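You operate a simulated robot arm through the tools that you are given. There is no shell and no other tool. Be economical: measure what you need, move in short steps, check, and stop when the job is done.

You run a simulated robot arm. Do the job below in one go: nothing can be reset, and whatever is moved stays where it is left.

TASK
Coat the middle of the slab with kiln wash from the tin.
Fine: use the felt-soled block, put it back and shut the tin; the slab stays on its base. A coat counts when it lies all over at full strength: go over it till it gets no stronger.

The check looks at the end state, three seconds after you hand in, the way a careful person would. Anything else that was tipped, shoved, dropped, spilled or broken makes it a failure.

THE ROBOT
A 6-joint arm with a two-finger parallel gripper, fixed in place. Base frame: the origin is at the foot of the arm, x ahead of it, y to its left, z up; the work surface is at about z = 0.82. Units: m, rad, N and s.
With the tool pointing down near the work surface it reaches from about 0.18 to 0.76 m from the base axis. Its first joint turns from -2.897 to 2.897 rad. Payload 3.91 kg.
Tool frame: the origin (TCP) lies between the finger pads and is the grasp point; the fingertips stand 0.03 m ahead of it; z points along the fingers, y is the line along which they close. Largest opening 0.11 m; finger width 0.02, thickness 0.01; the body of the gripper, 0.048 by 0.112 m, starts 0.055 m behind the TCP.
Orientation is told as [roll, pitch, yaw] about the base's x, y, z axes, in that order, counted from this pose: with the fingers straight down and closing along the base's y, the tool's x points along the base's -x, its y along +y and its z along -z.

THE INTERFACE
- The arm moves only by the tool send_rows. Its argument "series" is a list of rows, each a list of 7 numbers: the shift along the tool's x, y, z in units of 25 mm (1.0 is 25 mm), then the turn, a rotation vector about the tool's x, y, z in units of 6 degrees (1.0 is 6 degrees), then the closure in counts, from 0 (fully open) to 255 (shut). In form: [[x, y, z, ax, ay, az, grip], ...]. A call has 1 to 8 rows; each row shifts and turns the commanded pose from where the row before left it, along the tool's axes as they then stand. A call with a number of a shift or a turn outside -1 to 1 is refused whole. A row lasts 0.2 s, in which the tool goes at most 0.05 m and 0.15 rad; a call with a longer step from one row to the next is refused whole, and so is a gripper value outside its range. A pose out of reach is approached as far as the arm can. The call stops where the force on the tool passes 80 N (or 10 N more than at its start, if that is more) or the arm is blocked; 0.2 s more then pass. Each finger travels about 0.045 m/s and halts on what it meets, pressing with about 42 N; the grip force reading is that of the motor and also rises with nothing between the fingers. The clock runs only during rows and for 0.2 s after the last one: add rows that do not move to give the fingers time. The reply holds the time, the measured pose of the TCP, the force on the tool along the base axes, the opening and the grip force, in the units named above and with some noise, with the torque about the TCP (base axes, N m) and any sound that the robot's microphone picked up.
- Cameras (640 x 400 px; columns grow to the right, rows downward): "scene" is fixed at [0.0497, 0.4999, 1.6217]; the picture's right is [-0.79, -0.61, 0.00], its down [-0.47, 0.62, -0.63] and it looks along [0.38, -0.50, -0.78] (base axes); focal length 368 px, centre (320, 200). "wrist" rides on the gripper at [0.071, 0.022, -0.107] in the tool frame; the picture's right is [-0.29, 0.96, 0.00], its down [-0.76, -0.23, -0.61] and it looks along [-0.58, -0.18, 0.79] (tool axes); focal length 243 px, centre (320, 200).
- camera(camera): a new picture of that camera. No time passes.
- slide_trunk(by): slides the trunk up (or, below 0, down) by that many m; the arm rides with it, the base frame stays. It gives what a move gives, with no picture.
- locate(camera, pixels): for up to 12 pixels [column, row] of the newest picture of that camera ("zoom" is the newest enlarged one), the place [x, y, z] in the base frame of the surface seen there, good to about 0.002 m. No time passes.
- enlarge(camera, box): a new picture of the part [left, top, right, bottom] of that camera's present view, enlarged. No time passes.
- job_done(): hands the job in; it is judged then, once.

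Work in short steps. Measure before you move; look again where a grasp or a placing could have gone wrong, and mend it. You have 80 turns and 54 pictures in all, those below and enlarged ones among them. Open the gripper and draw the arm clear of the work before you hand the job in, unless the task says otherwise; then end with one line.

The tools are called after "Request:" by a JSON object that holds its "name" and its "arguments". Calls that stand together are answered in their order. send_rows: Moves the arm, as the interface text tells. Its arguments: {"type":"object","properties":{"series":{"type":"array"}},"required":["series"]} The other tools are called the same way: slide_trunk (by) slides the trunk up or down; camera (camera) takes a picture; locate (camera, pixels) gives the place of the surface under pixels of a picture; enlarge (camera, box) takes an enlarged picture of a part of a camera's view; job_done () hands the job in.

At the start:

```text
time_s: 0.0
ee_pos: [0.3952, -0.0869, 1.1372]
tool_rot: [-0.001, 0.0, 0.001]
force: [0.7, 0.3, 0.3]
torque: [-0.01, -0.01, 0.0]
opening: 0.1098
finger_force: 0.1
trunk travel left (down, up): [-0.525, 0.065]
```

scene: 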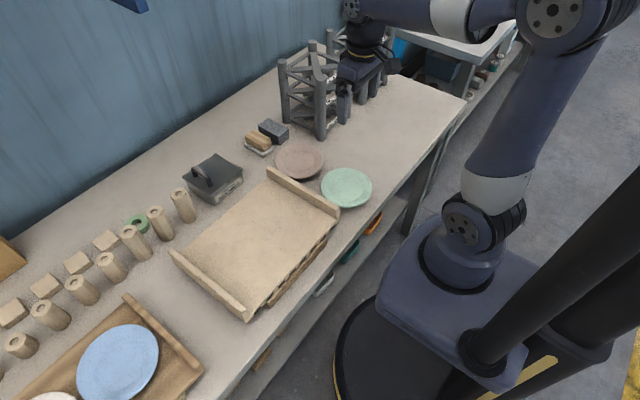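
wrist: 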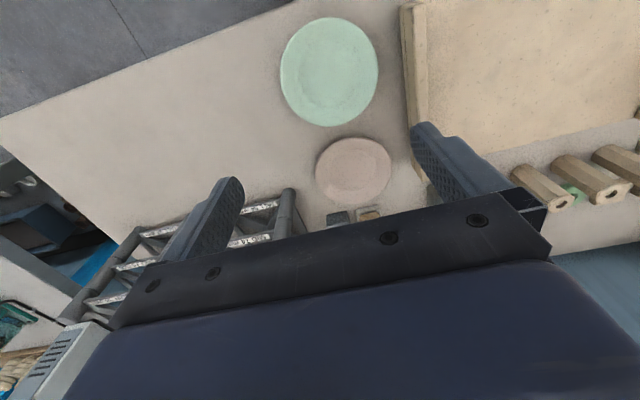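

The scene picture shows a lidded tin near (213,178), two small blocks near (258,142) and (273,131), and a large slab near (258,240). I enlarge these for detail.

Request:
{"name": "enlarge", "arguments": {"camera": "scene", "box": [170, 100, 330, 200]}}

Request:
{"name": "enlarge", "arguments": {"camera": "scene", "box": [150, 150, 390, 330]}}

Request:
{"name": "locate", "arguments": {"camera": "scene", "pixels": [[213, 158], [243, 180], [215, 203], [184, 178], [204, 174], [193, 170], [258, 139], [273, 128], [171, 250], [248, 320], [338, 212], [268, 170]]}}

```text
4.00 times, centred on (250, 150) of scene
```

zoom: 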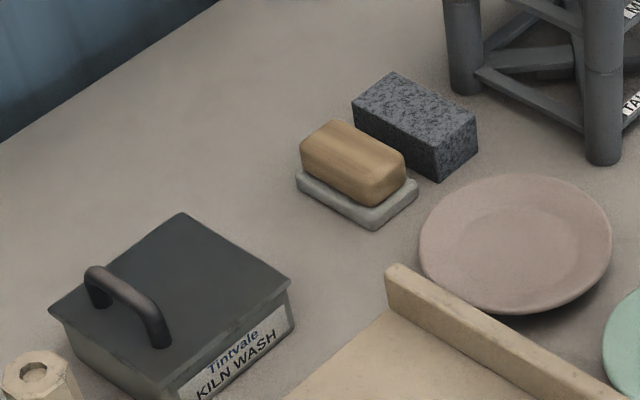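

```text
2.22 times, centred on (270, 240) of scene
```

zoom: 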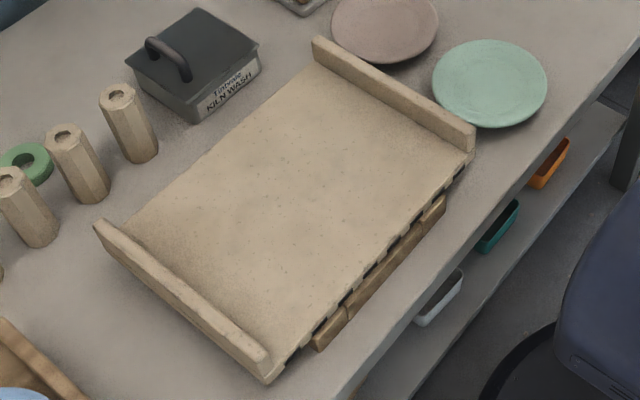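

```text
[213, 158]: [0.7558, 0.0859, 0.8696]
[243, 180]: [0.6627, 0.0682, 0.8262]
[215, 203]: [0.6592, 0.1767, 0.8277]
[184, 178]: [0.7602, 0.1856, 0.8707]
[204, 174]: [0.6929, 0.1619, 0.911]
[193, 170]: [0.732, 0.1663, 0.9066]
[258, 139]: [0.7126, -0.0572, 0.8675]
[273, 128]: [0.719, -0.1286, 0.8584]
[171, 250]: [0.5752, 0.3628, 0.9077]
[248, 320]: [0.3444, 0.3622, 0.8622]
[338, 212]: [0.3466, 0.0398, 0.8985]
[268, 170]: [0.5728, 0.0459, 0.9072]
```

I locate the slab surface, and look closer at tin and slab.

Request:
{"name": "enlarge", "arguments": {"camera": "scene", "box": [172, 142, 252, 212]}}

Request:
{"name": "locate", "arguments": {"camera": "scene", "pixels": [[258, 240], [230, 220], [290, 250], [265, 185], [322, 210], [195, 252], [258, 302], [330, 225], [255, 313], [262, 205], [225, 265], [290, 290]]}}

Request:
{"name": "enlarge", "arguments": {"camera": "scene", "box": [236, 200, 346, 330]}}

```text
5.71 times, centred on (212, 177) of scene
```

zoom: 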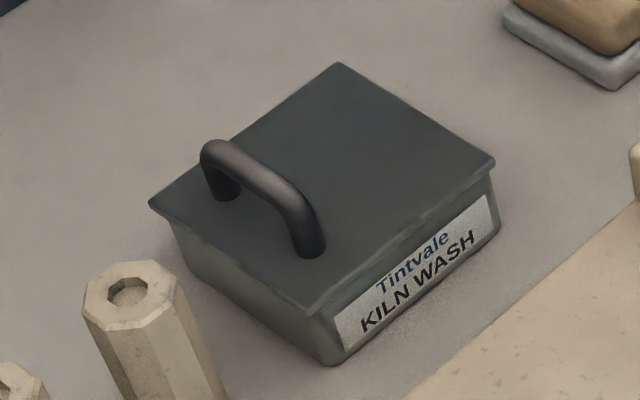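

```text
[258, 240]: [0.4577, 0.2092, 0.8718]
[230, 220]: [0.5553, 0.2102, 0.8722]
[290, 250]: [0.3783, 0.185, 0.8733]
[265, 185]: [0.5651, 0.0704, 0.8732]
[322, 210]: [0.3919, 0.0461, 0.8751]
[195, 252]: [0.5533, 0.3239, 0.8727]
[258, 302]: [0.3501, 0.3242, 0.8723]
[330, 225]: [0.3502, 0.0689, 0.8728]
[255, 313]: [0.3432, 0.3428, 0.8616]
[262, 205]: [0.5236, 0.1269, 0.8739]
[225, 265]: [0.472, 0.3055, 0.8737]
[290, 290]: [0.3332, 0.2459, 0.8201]
```

```text
3.08 times, centred on (291, 265) of scene
```

zoom: 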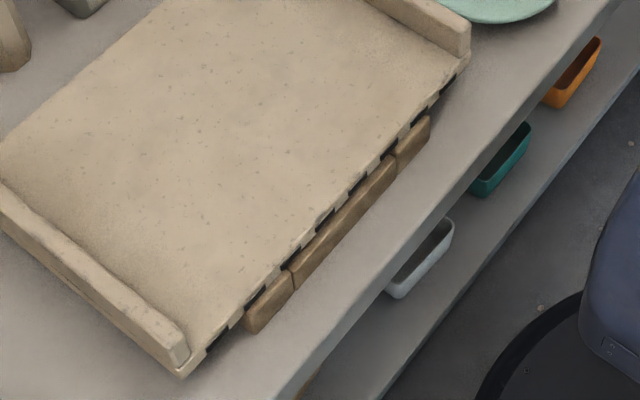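

The slab's flat face is at z≈0.873 between ridges at y≈0.05 and 0.355. The tin lid has a bar handle along x near (0.71,0.165,0.91). I move over to look at the tin with the wrist camera.

Request:
{"name": "send_rows", "arguments": {"series": [[-1, 1, 0.3, 0, 0, 0, 0], [-1, 1, 0.3, 0, 0, 0, 0], [-1, 1, 0.3, 0, 0, 0, 0], [-1, 1, 0.3, 0, 0, 0, 0], [-1, 1, 0.3, 0, 0, 0, 0], [-1, 1, 0.3, 0, 0, 0, 0], [-1, 1, 0.3, 0, 0, 0, 0], [-1, 1, 0.3, 0, 0, 0, 0]]}}

Request:
{"name": "camera", "arguments": {"camera": "wrist"}}

```text
time_s: 1.8
ee_pos: [0.5955, 0.1134, 1.077]
tool_rot: [0.001, -0.002, -0.002]
force: [-0.6, -0.1, -0.2]
torque: [0.0, 0.02, 0.0]
opening: 0.11
finger_force: 0.2
trunk travel left (down, up): [-0.525, 0.065]
```

```text
47 pictures are left
```

wrist: 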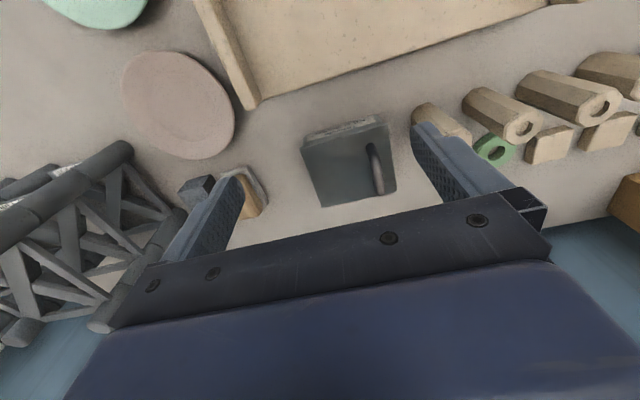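

The tin is at (348,162) in the wrist view, with the handle at (377,170). I measure the handle, lid edges and block.

Request:
{"name": "enlarge", "arguments": {"camera": "wrist", "box": [230, 100, 440, 220]}}

Request:
{"name": "locate", "arguments": {"camera": "wrist", "pixels": [[372, 150], [376, 165], [380, 185], [306, 145], [318, 204], [394, 188], [385, 125], [345, 170], [252, 190], [265, 195]]}}

```text
3.05 times, centred on (335, 160) of wrist
```

zoom: 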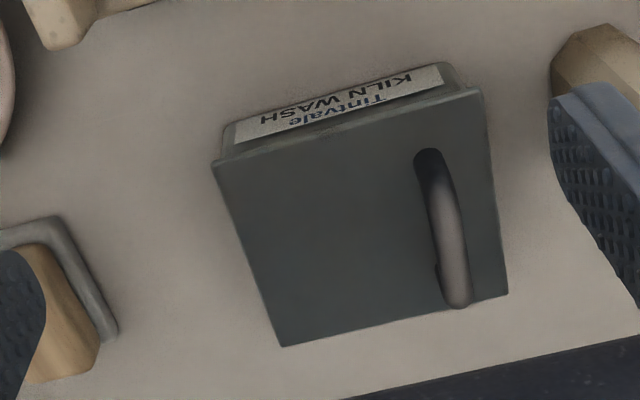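

```text
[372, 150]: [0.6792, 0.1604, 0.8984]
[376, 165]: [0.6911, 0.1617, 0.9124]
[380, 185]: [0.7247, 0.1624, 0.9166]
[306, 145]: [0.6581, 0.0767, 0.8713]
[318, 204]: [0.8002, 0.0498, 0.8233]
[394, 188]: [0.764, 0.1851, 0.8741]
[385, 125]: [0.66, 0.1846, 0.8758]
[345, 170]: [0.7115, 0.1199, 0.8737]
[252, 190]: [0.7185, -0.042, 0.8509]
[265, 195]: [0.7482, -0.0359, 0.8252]
```

The lid spans x 0.658–0.764, y 0.077–0.185, and the bar is at y≈0.162, top ≈0.916. I go above the handle with fingers partly closed.

Request:
{"name": "send_rows", "arguments": {"series": [[-0.7, 0.3, 0.6, 0, 0, 0, 140], [-0.7, 0.3, 0.6, 0, 0, 0, 140], [-0.7, 0.3, 0.6, 0, 0, 0, 140], [-0.7, 0.3, 0.6, 0, 0, 0, 140], [-0.6, 0.3, 0.6, 0, 0, 0, 140], [-0.6, 0.3, 0.6, 0, 0, 0, 140], [-0.6, 0.14, 0.6, 0, 0, 0, 140], [0, 0, 0, 0, 0, 0, 140]]}}

Request:
{"name": "camera", "arguments": {"camera": "wrist"}}

Request:
{"name": "camera", "arguments": {"camera": "scene"}}

```text
time_s: 3.6
ee_pos: [0.7103, 0.1612, 0.9722]
tool_rot: [0.0, 0.0, 0.002]
force: [0.2, -0.1, 0.3]
torque: [-0.01, 0.02, 0.01]
opening: 0.0495
finger_force: 0.1
trunk travel left (down, up): [-0.525, 0.065]
```

```text
45 pictures are left
```

wrist: 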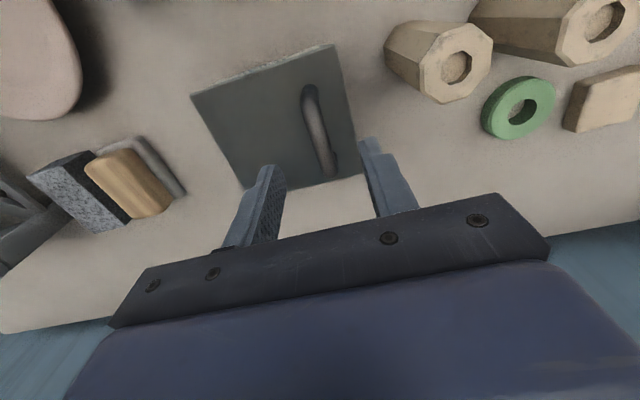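

```text
44 pictures are left
```

scene: 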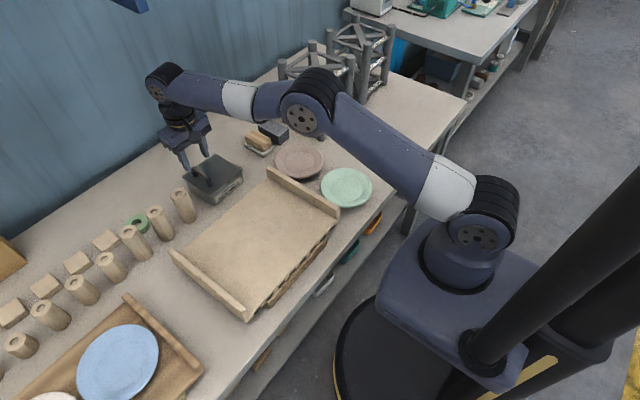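

The bar at (320,130) lies between the fingers. I descend to z≈0.912 and close on it.

Request:
{"name": "send_rows", "arguments": {"series": [[0, 0.03, 0.8, 0, 0, 0, 140], [0, 0, 0.8, 0, 0, 0, 140], [0, 0, 0.75, 0, 0, 0, 140], [0, 0, 0, 0, 0, 0, 255], [0, 0, 0, 0, 0, 0, 255], [0, 0, 0, 0, 0, 0, 255], [0, 0, 0, 0, 0, 0, 255]]}}

```text
time_s: 5.2
ee_pos: [0.7109, 0.1602, 0.9139]
tool_rot: [0.0, 0.001, 0.001]
force: [-1.7, -8.8, -2.0]
torque: [-0.12, -0.04, -0.02]
opening: 0.0133
finger_force: 44.6
trunk travel left (down, up): [-0.525, 0.065]
```

The bar is gripped (opening 13 mm). I lift about 10 mm gently to learn how the lid moves.

Request:
{"name": "send_rows", "arguments": {"series": [[0, 0, -0.2, 0, 0, 0, 255], [0, 0, -0.2, 0, 0, 0, 255], [0, 0, 0, 0, 0, 0, 255]]}}

Request:
{"name": "enlarge", "arguments": {"camera": "scene", "box": [152, 122, 272, 222]}}

```text
time_s: 6.0
ee_pos: [0.7105, 0.1563, 0.9229]
tool_rot: [-0.002, 0.005, -0.001]
force: [-7.7, -29.4, -17.2]
torque: [-0.11, 0.14, 0.13]
opening: 0.0134
finger_force: 45.2
trunk travel left (down, up): [-0.525, 0.065]
```

```text
4.00 times, centred on (212, 172) of scene
```

zoom: 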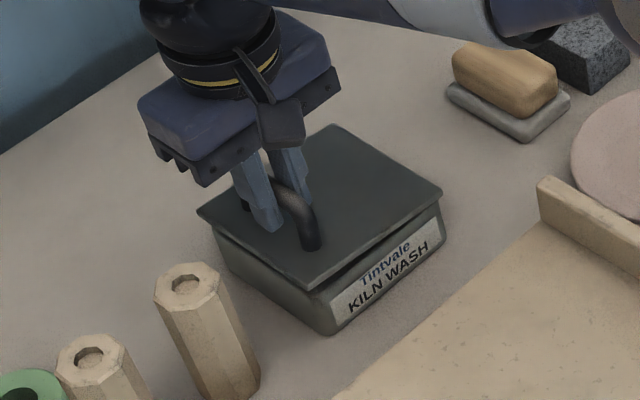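

The lid is hinged along its −y edge: a gap opened on the +y side and the TCP swings toward −y. I follow the arc about roughly (y 0.079, z 0.874), rolling the tool along, to about 30°.

Request:
{"name": "send_rows", "arguments": {"series": [[0, -0.37, -0.084, -0.5, 0, 0, 255], [0, -0.175, -0.261, -0.5, 0, 0, 255], [0, -0.191, -0.249, -0.5, 0, 0, 255], [0, -0.192, -0.245, -0.5, 0, 0, 255], [0, -0.206, -0.24, -0.5, 0, 0, 255], [0, 0, 0, 0, 0, 0, 255]]}}

Request:
{"name": "enlarge", "arguments": {"camera": "scene", "box": [152, 122, 272, 222]}}

```text
time_s: 7.4
ee_pos: [0.7106, 0.1334, 0.9517]
tool_rot: [0.266, -0.006, 0.002]
force: [2.3, 18.2, 17.1]
torque: [0.19, 0.58, 0.21]
opening: 0.013
finger_force: 45.4
trunk travel left (down, up): [-0.525, 0.065]
```

```text
4.00 times, centred on (212, 172) of scene
```

zoom: 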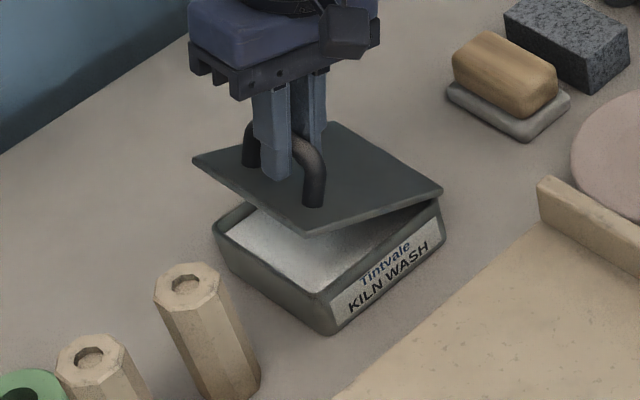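

The lid is about 30° open and white wash is visible. I refine the hinge to (0.076, 0.882) with R≈0.09 and keep on to about 65°.

Request:
{"name": "send_rows", "arguments": {"series": [[0, -0.074, -0.388, -0.5, 0, 0, 255], [0, -0.204, -0.239, -0.5, 0, 0, 255], [0, -0.211, -0.231, -0.5, 0, 0, 255], [0, -0.22, -0.225, -0.5, 0, 0, 255], [0, -0.227, -0.215, -0.5, 0, 0, 255], [0, -0.235, -0.209, -0.5, 0, 0, 255], [0, -0.242, -0.2, -0.5, 0, 0, 255], [0, 0, 0, 0, 0, 0, 255]]}}

```text
time_s: 9.2
ee_pos: [0.7101, 0.082, 0.9771]
tool_rot: [0.631, -0.007, 0.0]
force: [8.7, 9.5, 34.9]
torque: [0.22, 0.25, 0.37]
opening: 0.0134
finger_force: 44.6
trunk travel left (down, up): [-0.525, 0.065]
```

The upward force says the arc's radius is nearer 0.103 (centre ≈(0.069,0.875)). I correct and continue to roughly 88°.

Request:
{"name": "send_rows", "arguments": {"series": [[0, -0.17, -0.425, -0.5, 0, 0, 255], [0, -0.28, -0.226, -0.5, 0, 0, 255], [0, -0.288, -0.211, -0.5, 0, 0, 255], [0, -0.297, -0.206, -0.5, 0, 0, 255], [0, -0.301, -0.191, -0.5, 0, 0, 255], [0, 0, 0, 0, 0, 0, 255]]}}

Request:
{"name": "enlarge", "arguments": {"camera": "scene", "box": [152, 102, 292, 222]}}

```text
time_s: 10.6
ee_pos: [0.7104, 0.0372, 0.9749]
tool_rot: [0.891, -0.006, -0.002]
force: [7.5, -5.9, 28.7]
torque: [0.11, -0.07, 0.44]
opening: 0.0134
finger_force: 44.9
trunk travel left (down, up): [-0.525, 0.065]
```

```text
3.33 times, centred on (222, 162) of scene
```

zoom: 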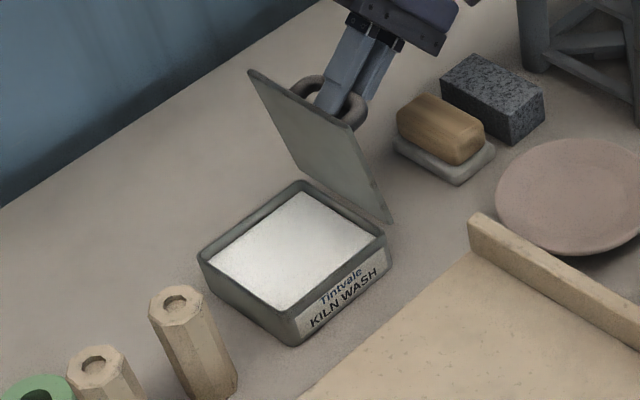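

The lid stands near vertical. I take three more small steps to pass the top and find its stop.

Request:
{"name": "send_rows", "arguments": {"series": [[0, -0.311, -0.21, -0.5, 0, 0, 255], [0, -0.319, -0.174, -0.5, 0, 0, 255], [0, -0.33, -0.16, -0.5, 0, 0, 255], [0, 0, 0, 0, 0, 0, 255]]}}

Request:
{"name": "enlarge", "arguments": {"camera": "scene", "box": [152, 102, 292, 222]}}

```text
time_s: 11.6
ee_pos: [0.7104, 0.0095, 0.9659]
tool_rot: [1.049, -0.007, -0.003]
force: [11.0, -16.3, 32.6]
torque: [0.17, -0.47, -0.18]
opening: 0.0134
finger_force: 44.8
trunk travel left (down, up): [-0.525, 0.065]
```

```text
3.33 times, centred on (222, 162) of scene
```

zoom: 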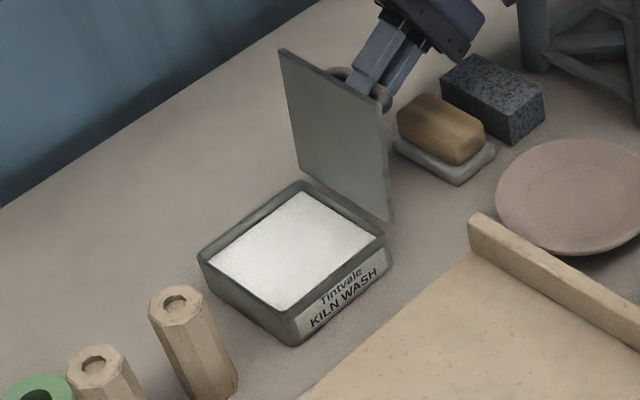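

The lid is about 100° open. I loosen the grip a little, fingers still around the bar, to see whether it stays.

Request:
{"name": "send_rows", "arguments": {"series": [[0, 0, 0, 0, 0, 0, 200], [0, 0, 0, 0, 0, 0, 180], [0, 0, 0, 0, 0, 0, 180], [0, 0, 0, 0, 0, 0, 180]]}}

Request:
{"name": "enlarge", "arguments": {"camera": "scene", "box": [152, 102, 292, 222]}}

```text
time_s: 12.6
ee_pos: [0.7092, 0.0144, 0.9597]
tool_rot: [1.047, 0.005, 0.004]
force: [-13.5, -3.7, -10.3]
torque: [-0.86, -0.24, 0.62]
opening: 0.027
finger_force: 0.0
trunk travel left (down, up): [-0.525, 0.065]
```

```text
3.33 times, centred on (222, 162) of scene
```

zoom: 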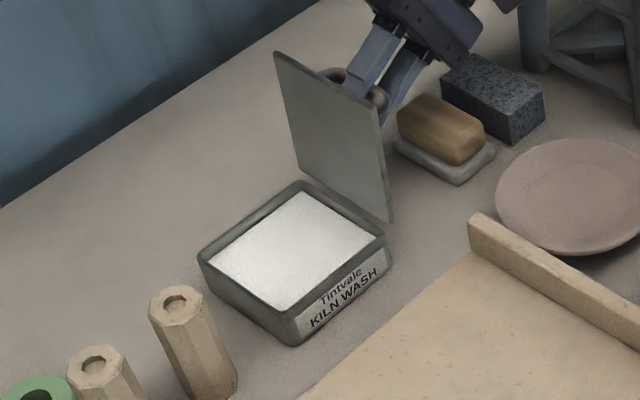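

Some contact remains (−10 N), with the fingertips perhaps touching the lid. I back the tool off 10 mm along its own axis, keep the bar between the fingers, and recheck.

Request:
{"name": "send_rows", "arguments": {"series": [[0, 0, -0.2, 0, 0, 0, 150], [0, 0, -0.2, 0, 0, 0, 150], [0, 0, 0, 0, 0, 0, 150]]}}

Request:
{"name": "enlarge", "arguments": {"camera": "scene", "box": [152, 102, 292, 222]}}

```text
time_s: 13.4
ee_pos: [0.7103, 0.0043, 0.9664]
tool_rot: [1.047, -0.002, 0.0]
force: [-0.4, -0.1, -0.5]
torque: [0.0, -0.02, -0.03]
opening: 0.0452
finger_force: 0.0
trunk travel left (down, up): [-0.525, 0.065]
```

```text
3.33 times, centred on (222, 162) of scene
```

zoom: 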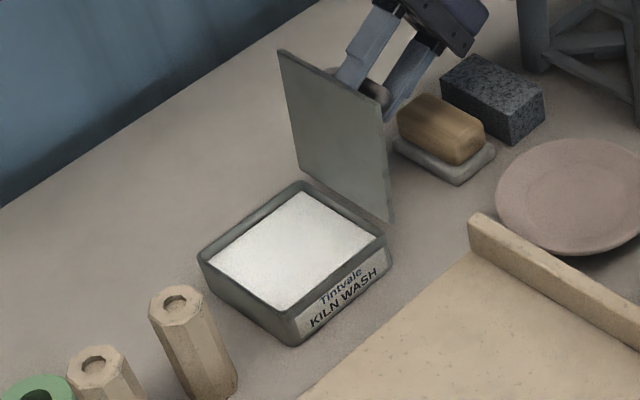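

Forces are zero and the lid stands by itself. I withdraw along the tool axis, then rise and unroll.

Request:
{"name": "send_rows", "arguments": {"series": [[0, 0, -0.8, 0, 0, 0, 120], [0, 0, -0.8, 0, 0, 0, 120], [0, 0, -0.8, 0, 0, 0, 120], [0, 0.7, -0.5, 0, 0, 0, 120], [0, 0.7, -0.5, 0.8, 0, 0, 120], [0, 0.7, -0.5, 1, 0, 0, 120], [0, 0.5, -0.6, 1, 0, 0, 120], [0, 0, 0, 1, 0, 0, 120]]}}

Request:
{"name": "locate", "arguments": {"camera": "scene", "pixels": [[310, 60], [318, 70], [330, 45], [283, 62]]}}

```text
time_s: 15.2
ee_pos: [0.7109, -0.0562, 1.0802]
tool_rot: [0.648, 0.0, 0.001]
force: [0.8, 0.9, -0.4]
torque: [0.02, 0.01, 0.02]
opening: 0.0582
finger_force: 0.0
trunk travel left (down, up): [-0.525, 0.065]
```

```text
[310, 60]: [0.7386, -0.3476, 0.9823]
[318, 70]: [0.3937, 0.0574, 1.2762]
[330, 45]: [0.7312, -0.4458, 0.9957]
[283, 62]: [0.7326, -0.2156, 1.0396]
```

Now I level the tool and draw back to view the blocks.

Request:
{"name": "send_rows", "arguments": {"series": [[0.5, 0, 0, 1, 0, 0, 100], [0.5, 0, 0, 1, 0, 0, 100], [0.5, 0, 0, 1, 0, 0, 100], [0.5, 0, 0, 1, 0, 0, 100], [0.5, 0, 0, 1, 0, 0, 100], [0.5, 0, 0, 1, 0, 0, 100], [0, 0, 0, 0.19, 0, 0, 100], [0, 0, 0, 0, 0, 0, 100]]}}

Request:
{"name": "camera", "arguments": {"camera": "wrist"}}

```text
time_s: 17.0
ee_pos: [0.6353, -0.0551, 1.0811]
tool_rot: [-0.001, 0.0, 0.001]
force: [0.3, 0.1, 0.2]
torque: [0.0, 0.01, -0.01]
opening: 0.0669
finger_force: 0.0
trunk travel left (down, up): [-0.525, 0.065]
```

```text
37 pictures are left
```

wrist: 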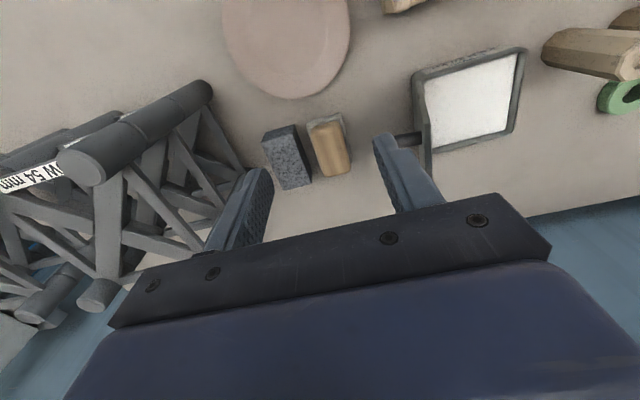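

Request:
{"name": "enlarge", "arguments": {"camera": "wrist", "box": [250, 95, 400, 205]}}

Request:
{"name": "locate", "arguments": {"camera": "wrist", "pixels": [[311, 125], [340, 117], [328, 148], [321, 175], [349, 168], [297, 135], [301, 160], [347, 130], [350, 155], [430, 82], [433, 140], [510, 128]]}}

Request:
{"name": "enlarge", "arguments": {"camera": "scene", "box": [230, 105, 310, 165]}}

```text
3.64 times, centred on (325, 150) of wrist
```

zoom: 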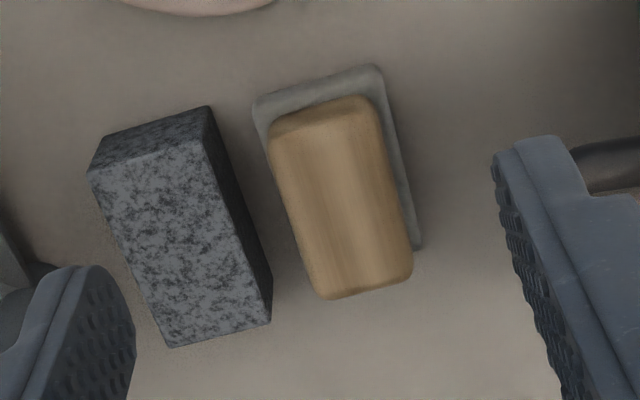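

```text
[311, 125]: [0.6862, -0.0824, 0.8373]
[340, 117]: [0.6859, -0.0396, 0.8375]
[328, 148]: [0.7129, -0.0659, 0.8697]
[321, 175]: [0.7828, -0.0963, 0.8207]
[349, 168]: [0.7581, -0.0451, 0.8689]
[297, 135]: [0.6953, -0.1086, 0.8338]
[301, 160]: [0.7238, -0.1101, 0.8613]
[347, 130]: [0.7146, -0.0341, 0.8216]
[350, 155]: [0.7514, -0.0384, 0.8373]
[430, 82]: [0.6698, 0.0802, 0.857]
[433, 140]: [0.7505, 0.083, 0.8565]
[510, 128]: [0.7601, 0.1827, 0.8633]
```

```text
6.67 times, centred on (270, 135) of scene
```

zoom: 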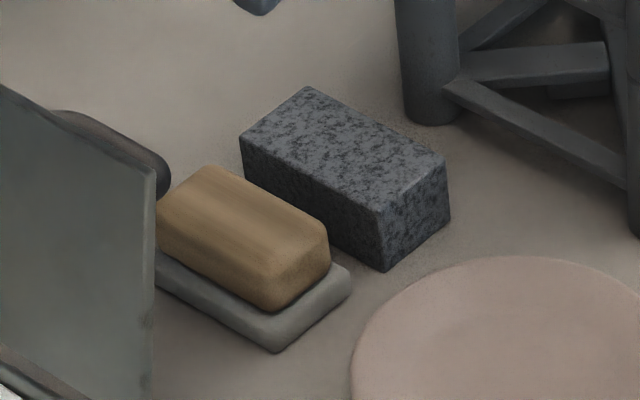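

The felt block (wood top z 0.869, felt z 0.838) lies along x at y≈-0.06, beside the granite block at y<−0.105. I check the lid handle clearance and the block's exact edges.

Request:
{"name": "locate", "arguments": {"camera": "zoom", "pixels": [[110, 120], [145, 140], [163, 165], [163, 190], [145, 168], [10, 95], [215, 170], [325, 235], [245, 225], [280, 345], [240, 150], [380, 210]]}}

Request:
{"name": "locate", "arguments": {"camera": "wrist", "pixels": [[322, 130], [324, 142], [330, 165], [345, 150], [340, 130], [400, 136], [410, 138], [421, 130], [425, 160], [308, 150], [311, 170], [355, 160]]}}

```text
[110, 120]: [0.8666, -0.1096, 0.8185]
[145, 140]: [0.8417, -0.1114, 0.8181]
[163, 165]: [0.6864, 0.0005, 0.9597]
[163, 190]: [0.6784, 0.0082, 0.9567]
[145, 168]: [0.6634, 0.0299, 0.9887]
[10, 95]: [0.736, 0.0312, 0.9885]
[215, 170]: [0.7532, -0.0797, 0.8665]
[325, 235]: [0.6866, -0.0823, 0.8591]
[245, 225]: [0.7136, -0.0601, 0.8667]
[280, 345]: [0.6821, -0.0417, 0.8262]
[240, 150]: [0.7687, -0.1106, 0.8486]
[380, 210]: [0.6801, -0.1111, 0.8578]
```

```text
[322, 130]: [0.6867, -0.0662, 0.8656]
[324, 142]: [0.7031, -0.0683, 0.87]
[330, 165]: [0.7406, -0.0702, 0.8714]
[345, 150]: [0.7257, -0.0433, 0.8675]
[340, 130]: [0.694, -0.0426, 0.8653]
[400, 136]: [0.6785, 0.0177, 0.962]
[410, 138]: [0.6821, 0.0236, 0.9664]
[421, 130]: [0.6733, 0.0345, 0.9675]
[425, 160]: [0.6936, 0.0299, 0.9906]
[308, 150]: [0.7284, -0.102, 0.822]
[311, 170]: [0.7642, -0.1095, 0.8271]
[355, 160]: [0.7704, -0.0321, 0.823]
```

The handle reaches to y≈0.00 at z 0.96, so gripping across would brush it. I'll grip the block along its length instead and turn the tool by +90° about z first.

Request:
{"name": "send_rows", "arguments": {"series": [[0, 0, 0, 0, 0, -1, 0], [0, 0, 0, 0, 0, -1, 0], [0, 0, 0, 0, 0, -1, 0], [0, 0, 0, 0, 0, -1, 0], [0, 0, 0, 0, 0, -1, 0], [0, 0, 0, 0, 0, -1, 0], [0, 0, 0, 0, 0, -1, 0], [0, 0, 0, 0, 0, -1, 0]]}}

Request:
{"name": "send_rows", "arguments": {"series": [[0, 0, 0, 0, 0, -1, 0], [0, -0.5, 0, 0, 0, -1, 0], [0, -0.5, 0, 0, 0, -1, 0], [0, -0.5, 0, 0, 0, -1, 0], [0, -0.5, 0, 0, 0, -1, 0], [0, -0.5, 0, 0, 0, -1, 0], [0, -0.5, 0, 0, 0, -1, 0], [0, 0, 0, 0, 0, 0, 0]]}}

Request:
{"name": "camera", "arguments": {"camera": "wrist"}}

```text
time_s: 18.8
ee_pos: [0.6355, -0.0551, 1.0818]
tool_rot: [-0.001, 0.001, 0.841]
force: [-0.3, -0.1, -0.6]
torque: [0.01, 0.01, 0.02]
opening: 0.1101
finger_force: 0.1
trunk travel left (down, up): [-0.525, 0.065]
```

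```text
time_s: 20.6
ee_pos: [0.7051, -0.0829, 1.0804]
tool_rot: [0.001, -0.001, 1.575]
force: [-0.5, -0.8, -0.3]
torque: [-0.02, 0.0, 0.0]
opening: 0.1097
finger_force: 0.1
trunk travel left (down, up): [-0.525, 0.065]
```

```text
34 pictures are left
```

wrist: 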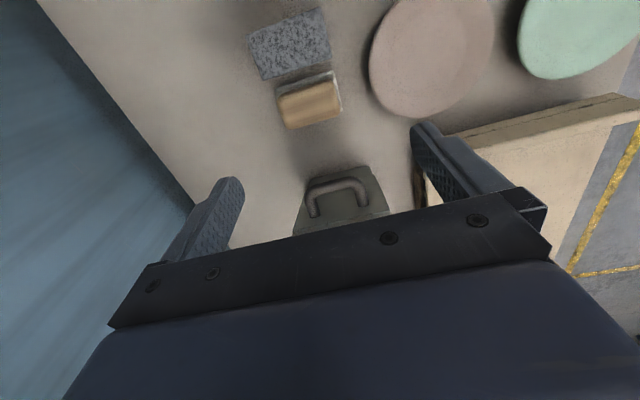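

Request:
{"name": "enlarge", "arguments": {"camera": "wrist", "box": [240, 40, 380, 140]}}

Request:
{"name": "locate", "arguments": {"camera": "wrist", "pixels": [[280, 105], [284, 120], [338, 92], [336, 110], [310, 105], [300, 90], [330, 78], [320, 120], [278, 92], [288, 128], [342, 105]]}}

```text
4.00 times, centred on (310, 90) of wrist
```

zoom: 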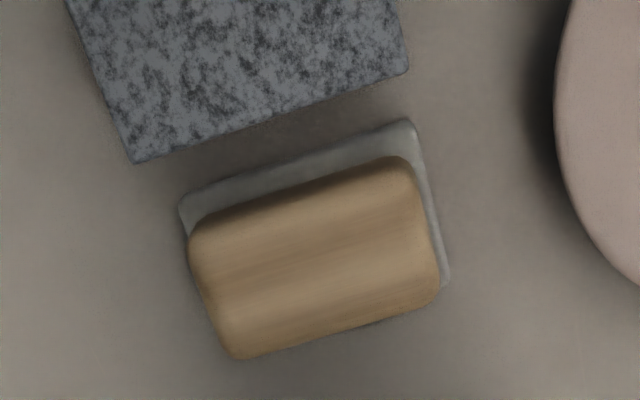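

```text
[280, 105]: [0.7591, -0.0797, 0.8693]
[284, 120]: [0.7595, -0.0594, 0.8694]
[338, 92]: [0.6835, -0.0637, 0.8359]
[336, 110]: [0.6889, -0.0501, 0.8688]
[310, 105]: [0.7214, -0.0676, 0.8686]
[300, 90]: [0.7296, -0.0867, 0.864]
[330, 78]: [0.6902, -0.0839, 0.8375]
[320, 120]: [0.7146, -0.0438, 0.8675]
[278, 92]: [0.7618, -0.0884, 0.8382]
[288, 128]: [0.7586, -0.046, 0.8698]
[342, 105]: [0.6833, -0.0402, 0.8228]
```

The wood spans x 0.687–0.763, with its centre at about (0.724, −0.064). I position above it and descend to about z 0.92.

Request:
{"name": "send_rows", "arguments": {"series": [[-0.25, -0.25, 0.9, 0, 0, 0, 0], [-0.25, -0.25, 0.9, 0, 0, 0, 0], [-0.26, -0.26, 0.9, 0, 0, 0, 0], [0, 0, 0.9, 0, 0, 0, 0], [0, 0, 0.9, 0, 0, 0, 0], [0, 0, 0.9, 0, 0, 0, 0], [0, 0, 0.9, 0, 0, 0, 0], [0, 0, 0, 0, 0, 0, 0]]}}

Request:
{"name": "camera", "arguments": {"camera": "wrist"}}

Request:
{"name": "enlarge", "arguments": {"camera": "scene", "box": [190, 80, 310, 180]}}

```text
time_s: 22.4
ee_pos: [0.7233, -0.0626, 0.9225]
tool_rot: [-0.002, -0.003, 1.572]
force: [-0.2, 0.5, 0.2]
torque: [0.02, 0.01, -0.05]
opening: 0.1102
finger_force: 0.0
trunk travel left (down, up): [-0.525, 0.065]
```

```text
32 pictures are left
```

wrist: 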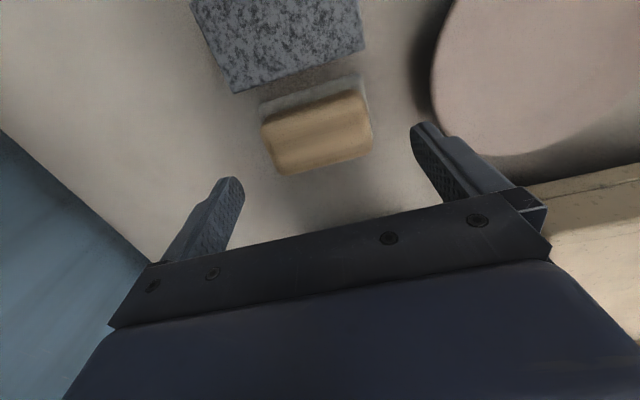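

```text
4.00 times, centred on (250, 130) of scene
```

zoom: 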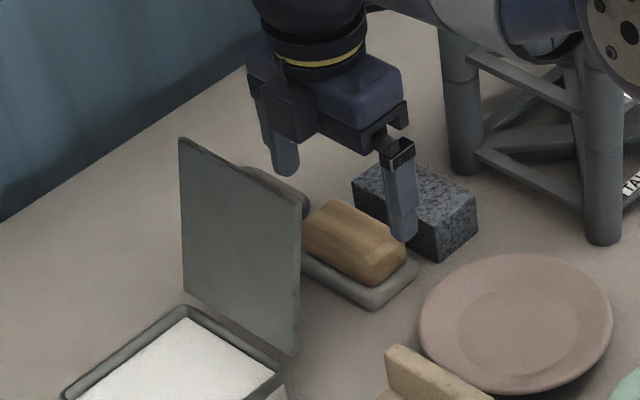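

The fingers straddle the block's length with clearance from granite, lid and plate. I descend 50 mm and close.

Request:
{"name": "send_rows", "arguments": {"series": [[0.05, 0, 0.7, 0, 0, 0, 0], [0, 0, 0.7, 0, 0, 0, 0], [0, 0, 0.58, 0, 0, 0, 0], [0, 0, 0, 0, 0, 0, 120], [0, 0, 0, 0, 0, 0, 180], [0, 0, 0, 0, 0, 0, 180], [0, 0, 0, 0, 0, 0, 180]]}}

Request:
{"name": "enlarge", "arguments": {"camera": "scene", "box": [190, 80, 310, 180]}}

```text
time_s: 24.0
ee_pos: [0.7218, -0.0643, 0.8726]
tool_rot: [-0.002, -0.002, 1.573]
force: [0.1, -1.1, 0.0]
torque: [0.01, 0.01, 0.04]
opening: 0.0769
finger_force: 42.3
trunk travel left (down, up): [-0.525, 0.065]
```

```text
4.00 times, centred on (250, 130) of scene
```

zoom: 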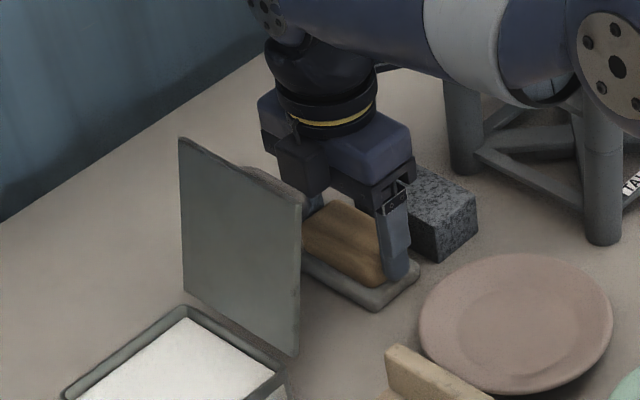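

The block is gripped (opening 77 mm); its rest pose is TCP (0.722, −0.064, 0.8726). I lift straight up, high enough to pass over the lid.

Request:
{"name": "send_rows", "arguments": {"series": [[0, 0, -0.5, 0, 0, 0, 180], [0, 0, -1, 0, 0, 0, 180], [0, 0, -1, 0, 0, 0, 180], [0, 0, -1.0, 0, 0, 0, 180], [0, 0, -1, 0, 0, 0, 180], [0, 0, -1, 0, 0, 0, 180], [0, 0, -1, 0, 0, 0, 180], [0, 0, -1, 0, 0, 0, 180]]}}

Request:
{"name": "send_rows", "arguments": {"series": [[-0.5, 0, -1, 0, 0, 0, 180], [-1, 0, 0, 0, 0, 0, 180], [-1, 0, 0, 0, 0, 0, 180], [-1, 0, 0, 0, 0, 0, 180], [-1, 0, 0, 0, 0, 0, 180], [-1, 0, 0, 0, 0, 0, 180], [-1, 0, 0, 0, 0, 0, 180], [0, 0, 0, 0, 0, 0, 180]]}}

Request:
{"name": "camera", "arguments": {"camera": "scene"}}

```text
time_s: 25.8
ee_pos: [0.7242, -0.0638, 1.0608]
tool_rot: [0.003, -0.002, 1.573]
force: [-0.3, 0.1, -1.2]
torque: [0.01, -0.02, -0.01]
opening: 0.0769
finger_force: 42.0
trunk travel left (down, up): [-0.525, 0.065]
```

```text
time_s: 27.6
ee_pos: [0.721, 0.0981, 1.0847]
tool_rot: [-0.001, -0.001, 1.569]
force: [0.2, -0.1, -1.0]
torque: [0.02, -0.04, -0.02]
opening: 0.0771
finger_force: 41.9
trunk travel left (down, up): [-0.525, 0.065]
```

```text
29 pictures are left
```

scene: 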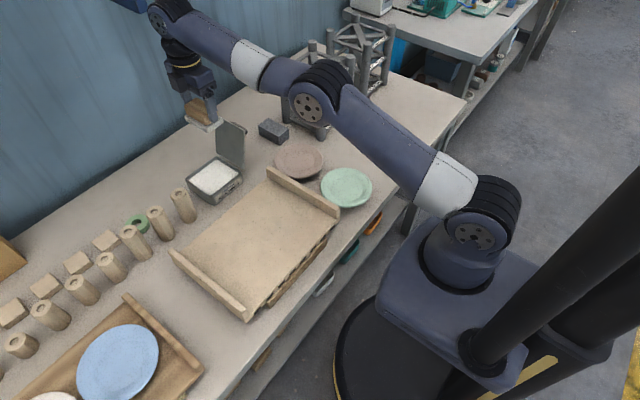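

I measure the tin's rim and wash surface before dipping.

Request:
{"name": "enlarge", "arguments": {"camera": "scene", "box": [176, 136, 256, 206]}}

Request:
{"name": "locate", "arguments": {"camera": "scene", "pixels": [[213, 179], [205, 180], [222, 178], [214, 192], [212, 167], [186, 181], [214, 199], [242, 174], [192, 182], [238, 177]]}}

```text
5.71 times, centred on (216, 171) of scene
```

zoom: 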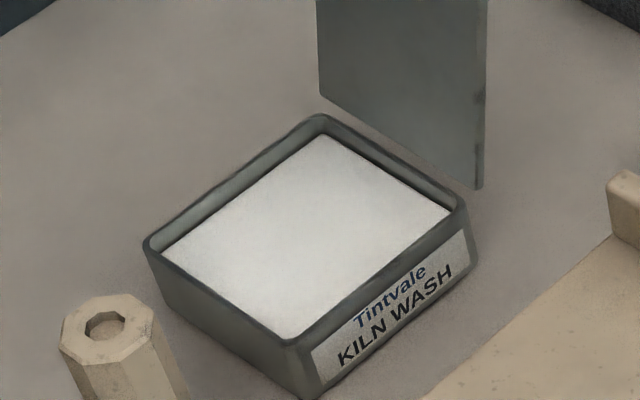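

```text
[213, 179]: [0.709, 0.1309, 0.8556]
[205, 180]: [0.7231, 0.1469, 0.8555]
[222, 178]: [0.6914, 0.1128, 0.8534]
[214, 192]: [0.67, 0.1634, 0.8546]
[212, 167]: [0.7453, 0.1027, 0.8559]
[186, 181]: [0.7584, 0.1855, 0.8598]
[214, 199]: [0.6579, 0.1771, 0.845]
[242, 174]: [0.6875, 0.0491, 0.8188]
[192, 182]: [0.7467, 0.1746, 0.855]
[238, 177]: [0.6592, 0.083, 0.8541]
```

Wash level is z≈0.855, rim ≈0.865, interior x 0.662–0.758, y 0.083–0.18. I go to (0.710, 0.142) and descend to just above the wash.

Request:
{"name": "send_rows", "arguments": {"series": [[-0.88, 0.25, 0, 0, 0, 0, 180], [-0.88, 0.22, 0, 0, 0, 0, 180], [0, 0, 1, 0, 0, 0, 180], [0, 0, 1, 0, 0, 0, 180], [0, 0, 1, 0, 0, 0, 180], [0, 0, 1, 0, 0, 0, 180], [0, 0, 1, 0, 0, 0, 180], [0, 0, 0.5, 0, 0, 0, 180]]}}

Request:
{"name": "enlarge", "arguments": {"camera": "scene", "box": [156, 106, 256, 206]}}

```text
time_s: 29.4
ee_pos: [0.7106, 0.1415, 0.9484]
tool_rot: [-0.001, -0.002, 1.572]
force: [0.8, -0.2, -0.5]
torque: [0.02, 0.02, 0.0]
opening: 0.0769
finger_force: 42.1
trunk travel left (down, up): [-0.525, 0.065]
```

```text
4.00 times, centred on (206, 156) of scene
```

zoom: 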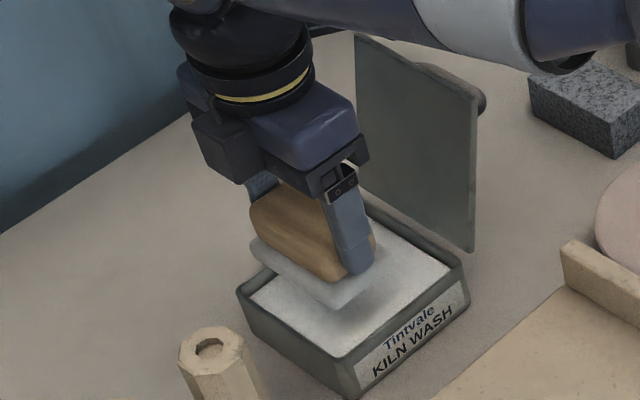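

The block is well placed over the opening. I lower it onto the wash in small steps and dwell.

Request:
{"name": "send_rows", "arguments": {"series": [[0, 0, 0.7, 0, 0, 0, 180], [0, 0, 0.6, 0, 0, 0, 180], [0, 0, 0.25, 0, 0, 0, 180], [0, 0, 0.15, 0, 0, 0, 180], [0, 0, 0, 0, 0, 0, 180], [0, 0, 0, 0, 0, 0, 180]]}}

```text
time_s: 30.8
ee_pos: [0.7097, 0.1413, 0.9092]
tool_rot: [-0.004, -0.003, 1.571]
force: [1.4, -1.2, 22.0]
torque: [-0.17, 0.88, 0.04]
opening: 0.0769
finger_force: 42.4
trunk travel left (down, up): [-0.525, 0.065]
```

Contact at 22 N, so the sole is on the wash. I raise it and check the sole and wash.

Request:
{"name": "send_rows", "arguments": {"series": [[0, 0, 0, 0, 0, 0, 180], [0, 0, -0.4, 0, 0, 0, 180], [0, 0, -1, 0, 0, 0, 180], [0, 0, -1, 0, 0, 0, 180], [0, 0, -1, 0, 0, 0, 180], [0, 0, 0, 0, 0, 0, 180]]}}

Request:
{"name": "enlarge", "arguments": {"camera": "scene", "box": [136, 86, 256, 206]}}

```text
time_s: 32.2
ee_pos: [0.7111, 0.1424, 0.99]
tool_rot: [0.0, -0.002, 1.573]
force: [-0.1, -0.3, -0.4]
torque: [-0.02, 0.0, -0.01]
opening: 0.077
finger_force: 41.5
trunk travel left (down, up): [-0.525, 0.065]
```

```text
3.33 times, centred on (196, 146) of scene
```

zoom: 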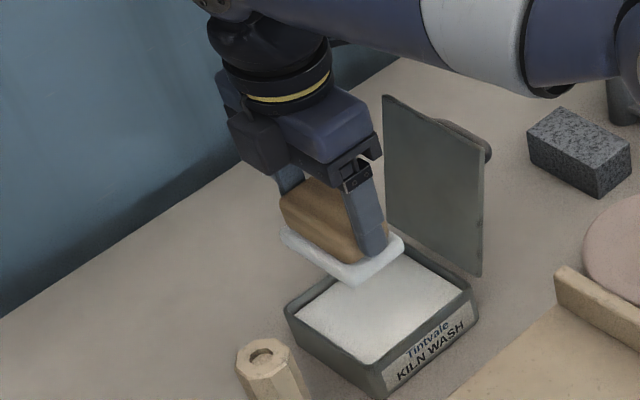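

The felt is now white with wash. I carry it over to the slab's middle.

Request:
{"name": "send_rows", "arguments": {"series": [[0, 1, 0, 0, 0, 0, 180], [0, 1, 0, 0, 0, 0, 180], [0, 1, 0, 0, 0, 0, 180], [0, 1, 0, 0, 0, 0, 180], [0, 1, 0, 0, 0, 0, 180], [0.4, 1, 0, 0, 0, 0, 180], [0.4, 1, 0, 0, 0, 0, 180], [0.2, 1, 0, 0, 0, 0, 180]]}}

Request:
{"name": "send_rows", "arguments": {"series": [[0, 1, 0.4, 0, 0, 0, 180], [0, 1, 0.8, 0, 0, 0, 180], [0, 0, 0.7, 0, 0, 0, 180], [0, 0, 0.3, 0, 0, 0, 180], [0, 0, 0.2, 0, 0, 0, 180], [0, 0, 0.2, 0, 0, 0, 180], [0, 0, 0, 0, 0, 0, 180]]}}

```text
time_s: 34.0
ee_pos: [0.5108, 0.1165, 0.9915]
tool_rot: [0.001, 0.0, 1.574]
force: [-0.1, -0.7, -1.1]
torque: [-0.02, 0.0, 0.01]
opening: 0.0769
finger_force: 42.4
trunk travel left (down, up): [-0.525, 0.065]
```

```text
time_s: 35.6
ee_pos: [0.4616, 0.1179, 0.929]
tool_rot: [-0.004, -0.003, 1.574]
force: [-1.7, 0.0, 22.1]
torque: [-0.1, 0.73, 0.02]
opening: 0.077
finger_force: 41.8
trunk travel left (down, up): [-0.525, 0.065]
```

Contact on the slab at 22 N. I ease slightly and make the first stroke in +y, then look.

Request:
{"name": "send_rows", "arguments": {"series": [[-0.8, 0, -0.03, 0, 0, 0, 180], [-0.8, 0, 0, 0, 0, 0, 180], [-0.8, 0, 0, 0, 0, 0, 180], [-0.8, 0, 0, 0, 0, 0, 180], [-0.8, 0, 0, 0, 0, 0, 180], [-0.8, 0, 0, 0, 0, 0, 180], [-0.8, 0, 0, 0, 0, 0, 180], [-0.8, 0, 0, 0, 0, 0, 180]]}}

Request:
{"name": "camera", "arguments": {"camera": "scene"}}

```text
time_s: 37.4
ee_pos: [0.4599, 0.2756, 0.9274]
tool_rot: [-0.001, -0.003, 1.57]
force: [0.4, -6.6, 24.6]
torque: [-0.36, 0.23, 0.18]
opening: 0.0771
finger_force: 42.1
trunk travel left (down, up): [-0.525, 0.065]
```

```text
25 pictures are left
```

scene: 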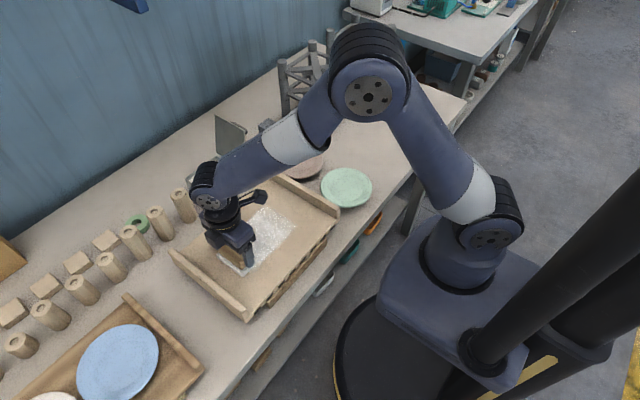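

A speckled white band appears. I go back over it to see how it builds up.

Request:
{"name": "send_rows", "arguments": {"series": [[0.9, 0, 0, 0, 0, 0, 180], [0.9, 0, 0, 0, 0, 0, 180], [0.9, 0, 0, 0, 0, 0, 180], [0.9, 0, 0, 0, 0, 0, 180], [0.9, 0, 0, 0, 0, 0, 180], [0.9, 0, 0, 0, 0, 0, 180], [0.9, 0, 0, 0, 0, 0, 180], [0.9, 0, 0, 0, 0, 0, 180]]}}

Request:
{"name": "enlarge", "arguments": {"camera": "scene", "box": [160, 160, 350, 330]}}

```text
time_s: 39.2
ee_pos: [0.4608, 0.0976, 0.9277]
tool_rot: [-0.001, 0.0, 1.572]
force: [1.2, 4.3, 24.4]
torque: [0.36, 0.01, -0.12]
opening: 0.0771
finger_force: 42.1
trunk travel left (down, up): [-0.525, 0.065]
```

```text
2.35 times, centred on (255, 245) of scene
```

zoom: 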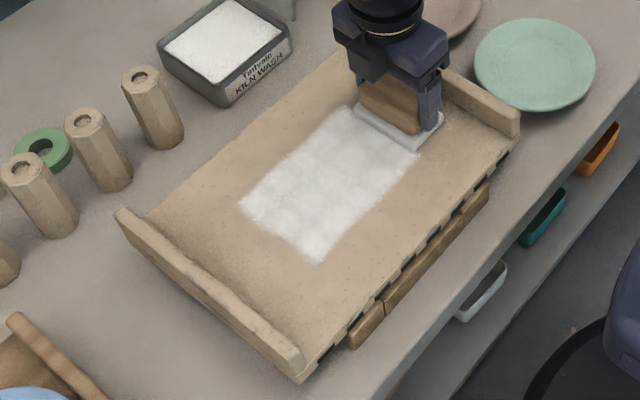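

Two passes give a dense white coat. I move to the far lane (x≈0.515) and stroke it.

Request:
{"name": "send_rows", "arguments": {"series": [[0.15, -0.75, 0, 0, 0, 0, 180], [0.15, -0.75, 0, 0, 0, 0, 180], [0, -0.7, 0, 0, 0, 0, 180], [-0.9, 0, 0, 0, 0, 0, 180], [-0.9, 0, 0, 0, 0, 0, 180], [-0.9, 0, 0, 0, 0, 0, 180], [-0.9, 0, 0, 0, 0, 0, 180], [-0.9, 0, 0, 0, 0, 0, 180]]}}

Request:
{"name": "send_rows", "arguments": {"series": [[-0.9, 0, 0, 0, 0, 0, 180], [-0.9, 0, 0, 0, 0, 0, 180], [-0.9, 0, 0, 0, 0, 0, 180], [-0.9, 0, 0, 0, 0, 0, 180], [0, 0.8, 0, 0, 0, 0, 180], [0, 0.8, 0, 0, 0, 0, 180], [0, 0.8, 0, 0, 0, 0, 180], [0, 0.8, 0, 0, 0, 0, 180]]}}

Request:
{"name": "send_rows", "arguments": {"series": [[0.1, 0.8, 0, 0, 0, 0, 180], [0.9, 0.4, 0, 0, 0, 0, 180], [0.9, 0, 0, 0, 0, 0, 180], [0.9, 0, 0, 0, 0, 0, 180], [0.9, 0, 0, 0, 0, 0, 180], [0.9, 0, 0, 0, 0, 0, 180], [0.9, 0, 0, 0, 0, 0, 180], [0.9, 0, 0, 0, 0, 0, 180]]}}

Request:
{"name": "enlarge", "arguments": {"camera": "scene", "box": [160, 160, 350, 330]}}

```text
time_s: 41.0
ee_pos: [0.5163, 0.2029, 0.9278]
tool_rot: [-0.002, -0.002, 1.572]
force: [0.8, -4.8, 18.5]
torque: [-0.41, 0.19, 0.13]
opening: 0.0773
finger_force: 41.9
trunk travel left (down, up): [-0.525, 0.065]
```

```text
time_s: 42.8
ee_pos: [0.4357, 0.292, 0.9268]
tool_rot: [-0.001, -0.005, 1.571]
force: [4.9, 0.8, 22.9]
torque: [0.03, -0.13, 0.02]
opening: 0.0768
finger_force: 41.5
trunk travel left (down, up): [-0.525, 0.065]
```

```text
time_s: 44.6
ee_pos: [0.4072, 0.1313, 0.9277]
tool_rot: [0.0, 0.0, 1.573]
force: [-0.5, 4.0, 21.9]
torque: [0.32, -0.11, -0.1]
opening: 0.0771
finger_force: 42.1
trunk travel left (down, up): [-0.525, 0.065]
```

```text
2.35 times, centred on (255, 245) of scene
```

zoom: 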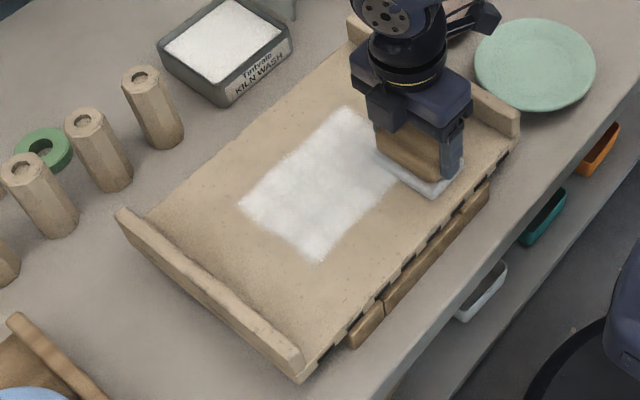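

No coat appears in the outer lanes, so either the felt ran dry or only the middle takes wash. I measure the coated patch and look closer.

Request:
{"name": "locate", "arguments": {"camera": "zoom", "pixels": [[240, 207], [318, 262], [340, 108], [405, 175], [280, 160], [370, 215], [290, 232]]}}

Request:
{"name": "enlarge", "arguments": {"camera": "scene", "box": [220, 180, 310, 250]}}

```text
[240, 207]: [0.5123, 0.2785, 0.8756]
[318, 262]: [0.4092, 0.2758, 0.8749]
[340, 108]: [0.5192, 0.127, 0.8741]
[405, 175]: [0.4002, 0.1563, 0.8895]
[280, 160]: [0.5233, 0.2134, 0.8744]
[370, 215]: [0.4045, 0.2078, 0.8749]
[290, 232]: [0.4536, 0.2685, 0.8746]
```

```text
5.71 times, centred on (265, 215) of scene
```

zoom: 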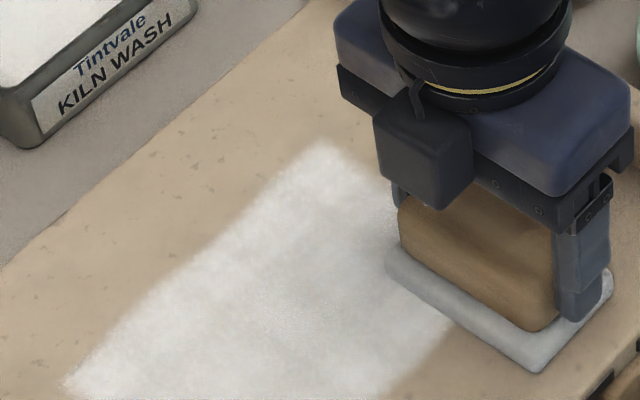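

The patch is bounded at x≈0.405–0.52, y≈0.12–0.28, wider than the felt but stopping short of my stroke ends, so that is the middle region. I lift off to inspect its evenness while going back for a reload.

Request:
{"name": "send_rows", "arguments": {"series": [[0, 0, -0.6, 0, 0, 0, 180], [0, 0, -1, 0, 0, 0, 180], [0, 0, -1, 0, 0, 0, 180], [0, -1, 0, 0, 0, 0, 180], [0, -1, 0, 0, 0, 0, 180], [0, -1, 0, 0, 0, 0, 180], [0, -1, 0, 0, 0, 0, 180], [0, -1, 0, 0, 0, 0, 180]]}}

Request:
{"name": "send_rows", "arguments": {"series": [[0, -1, 0, 0, 0, 0, 180], [0, -1, 0, 0, 0, 0, 180], [-0.2, -1, 0, 0, 0, 0, 180], [-0.2, -1, 0, 0, 0, 0, 180], [0, -1, 0, 0, 0, 0, 180], [0, -1, 0, 0, 0, 0, 180], [0, -1, 0, 0, 0, 0, 180], [0, 0, 0, 0, 0, 0, 180]]}}

Request:
{"name": "enlarge", "arguments": {"camera": "scene", "box": [210, 170, 320, 280]}}

```text
time_s: 46.4
ee_pos: [0.5321, 0.1316, 0.9915]
tool_rot: [0.002, 0.001, 1.572]
force: [0.2, -0.1, -0.9]
torque: [0.0, -0.01, -0.03]
opening: 0.077
finger_force: 42.0
trunk travel left (down, up): [-0.525, 0.065]
```

```text
time_s: 48.2
ee_pos: [0.7068, 0.1428, 0.9922]
tool_rot: [0.002, 0.001, 1.572]
force: [-0.1, -0.3, -1.5]
torque: [-0.01, 0.02, -0.01]
opening: 0.0771
finger_force: 41.7
trunk travel left (down, up): [-0.525, 0.065]
```

```text
3.64 times, centred on (265, 225) of scene
```

zoom: 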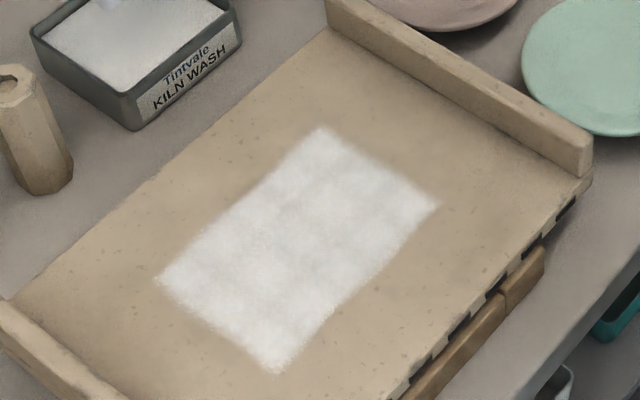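

The coat is good but slightly uneven near (300,220). I reload in the tin.

Request:
{"name": "send_rows", "arguments": {"series": [[0, -0.1, 1, 0, 0, 0, 180], [0, 0, 1, 0, 0, 0, 180], [0, 0, 0.9, 0, 0, 0, 180], [0, 0, 0.3, 0, 0, 0, 180], [0, 0, 0.2, 0, 0, 0, 180], [0, 0, 0, 0, 0, 0, 180], [0, 0, 0, 0, 0, 0, 180]]}}

Request:
{"name": "send_rows", "arguments": {"series": [[0, 0, -0.4, 0, 0, 0, 180], [0, 0, -1, 0, 0, 0, 180], [0, 0, -1, 0, 0, 0, 180], [0, 0, -1, 0, 0, 0, 180], [0, 1, 0, 0, 0, 0, 180], [0, 1, 0, 0, 0, 0, 180], [0, 1, 0, 0, 0, 0, 180], [0, 1, 0, 0, 0, 0, 180]]}}

Request:
{"name": "send_rows", "arguments": {"series": [[0.2, 1, 0, 0, 0, 0, 180], [0.2, 1, 0, 0, 0, 0, 180], [0.2, 1, 0, 0, 0, 0, 180], [0.2, 1, 0, 0, 0, 0, 180], [0, 0, 0.9, 0, 0, 0, 180], [0, 0, 0.9, 0, 0, 0, 180], [0, 0, 0.5, 0, 0, 0, 180], [0, 0, 0, 0, 0, 0, 180]]}}

```text
time_s: 49.8
ee_pos: [0.7087, 0.1436, 0.9096]
tool_rot: [-0.004, -0.002, 1.571]
force: [2.5, -0.4, 14.6]
torque: [-0.04, 0.58, -0.03]
opening: 0.0771
finger_force: 42.2
trunk travel left (down, up): [-0.525, 0.065]
```

```text
time_s: 51.6
ee_pos: [0.6087, 0.1417, 0.9921]
tool_rot: [-0.001, -0.001, 1.57]
force: [0.1, -0.4, -0.5]
torque: [-0.01, 0.02, 0.01]
opening: 0.0772
finger_force: 42.0
trunk travel left (down, up): [-0.525, 0.065]
```

```text
time_s: 53.4
ee_pos: [0.5084, 0.1218, 0.9341]
tool_rot: [0.0, -0.002, 1.573]
force: [0.0, -0.8, -1.1]
torque: [-0.02, -0.04, 0.01]
opening: 0.077
finger_force: 42.4
trunk travel left (down, up): [-0.525, 0.065]
```

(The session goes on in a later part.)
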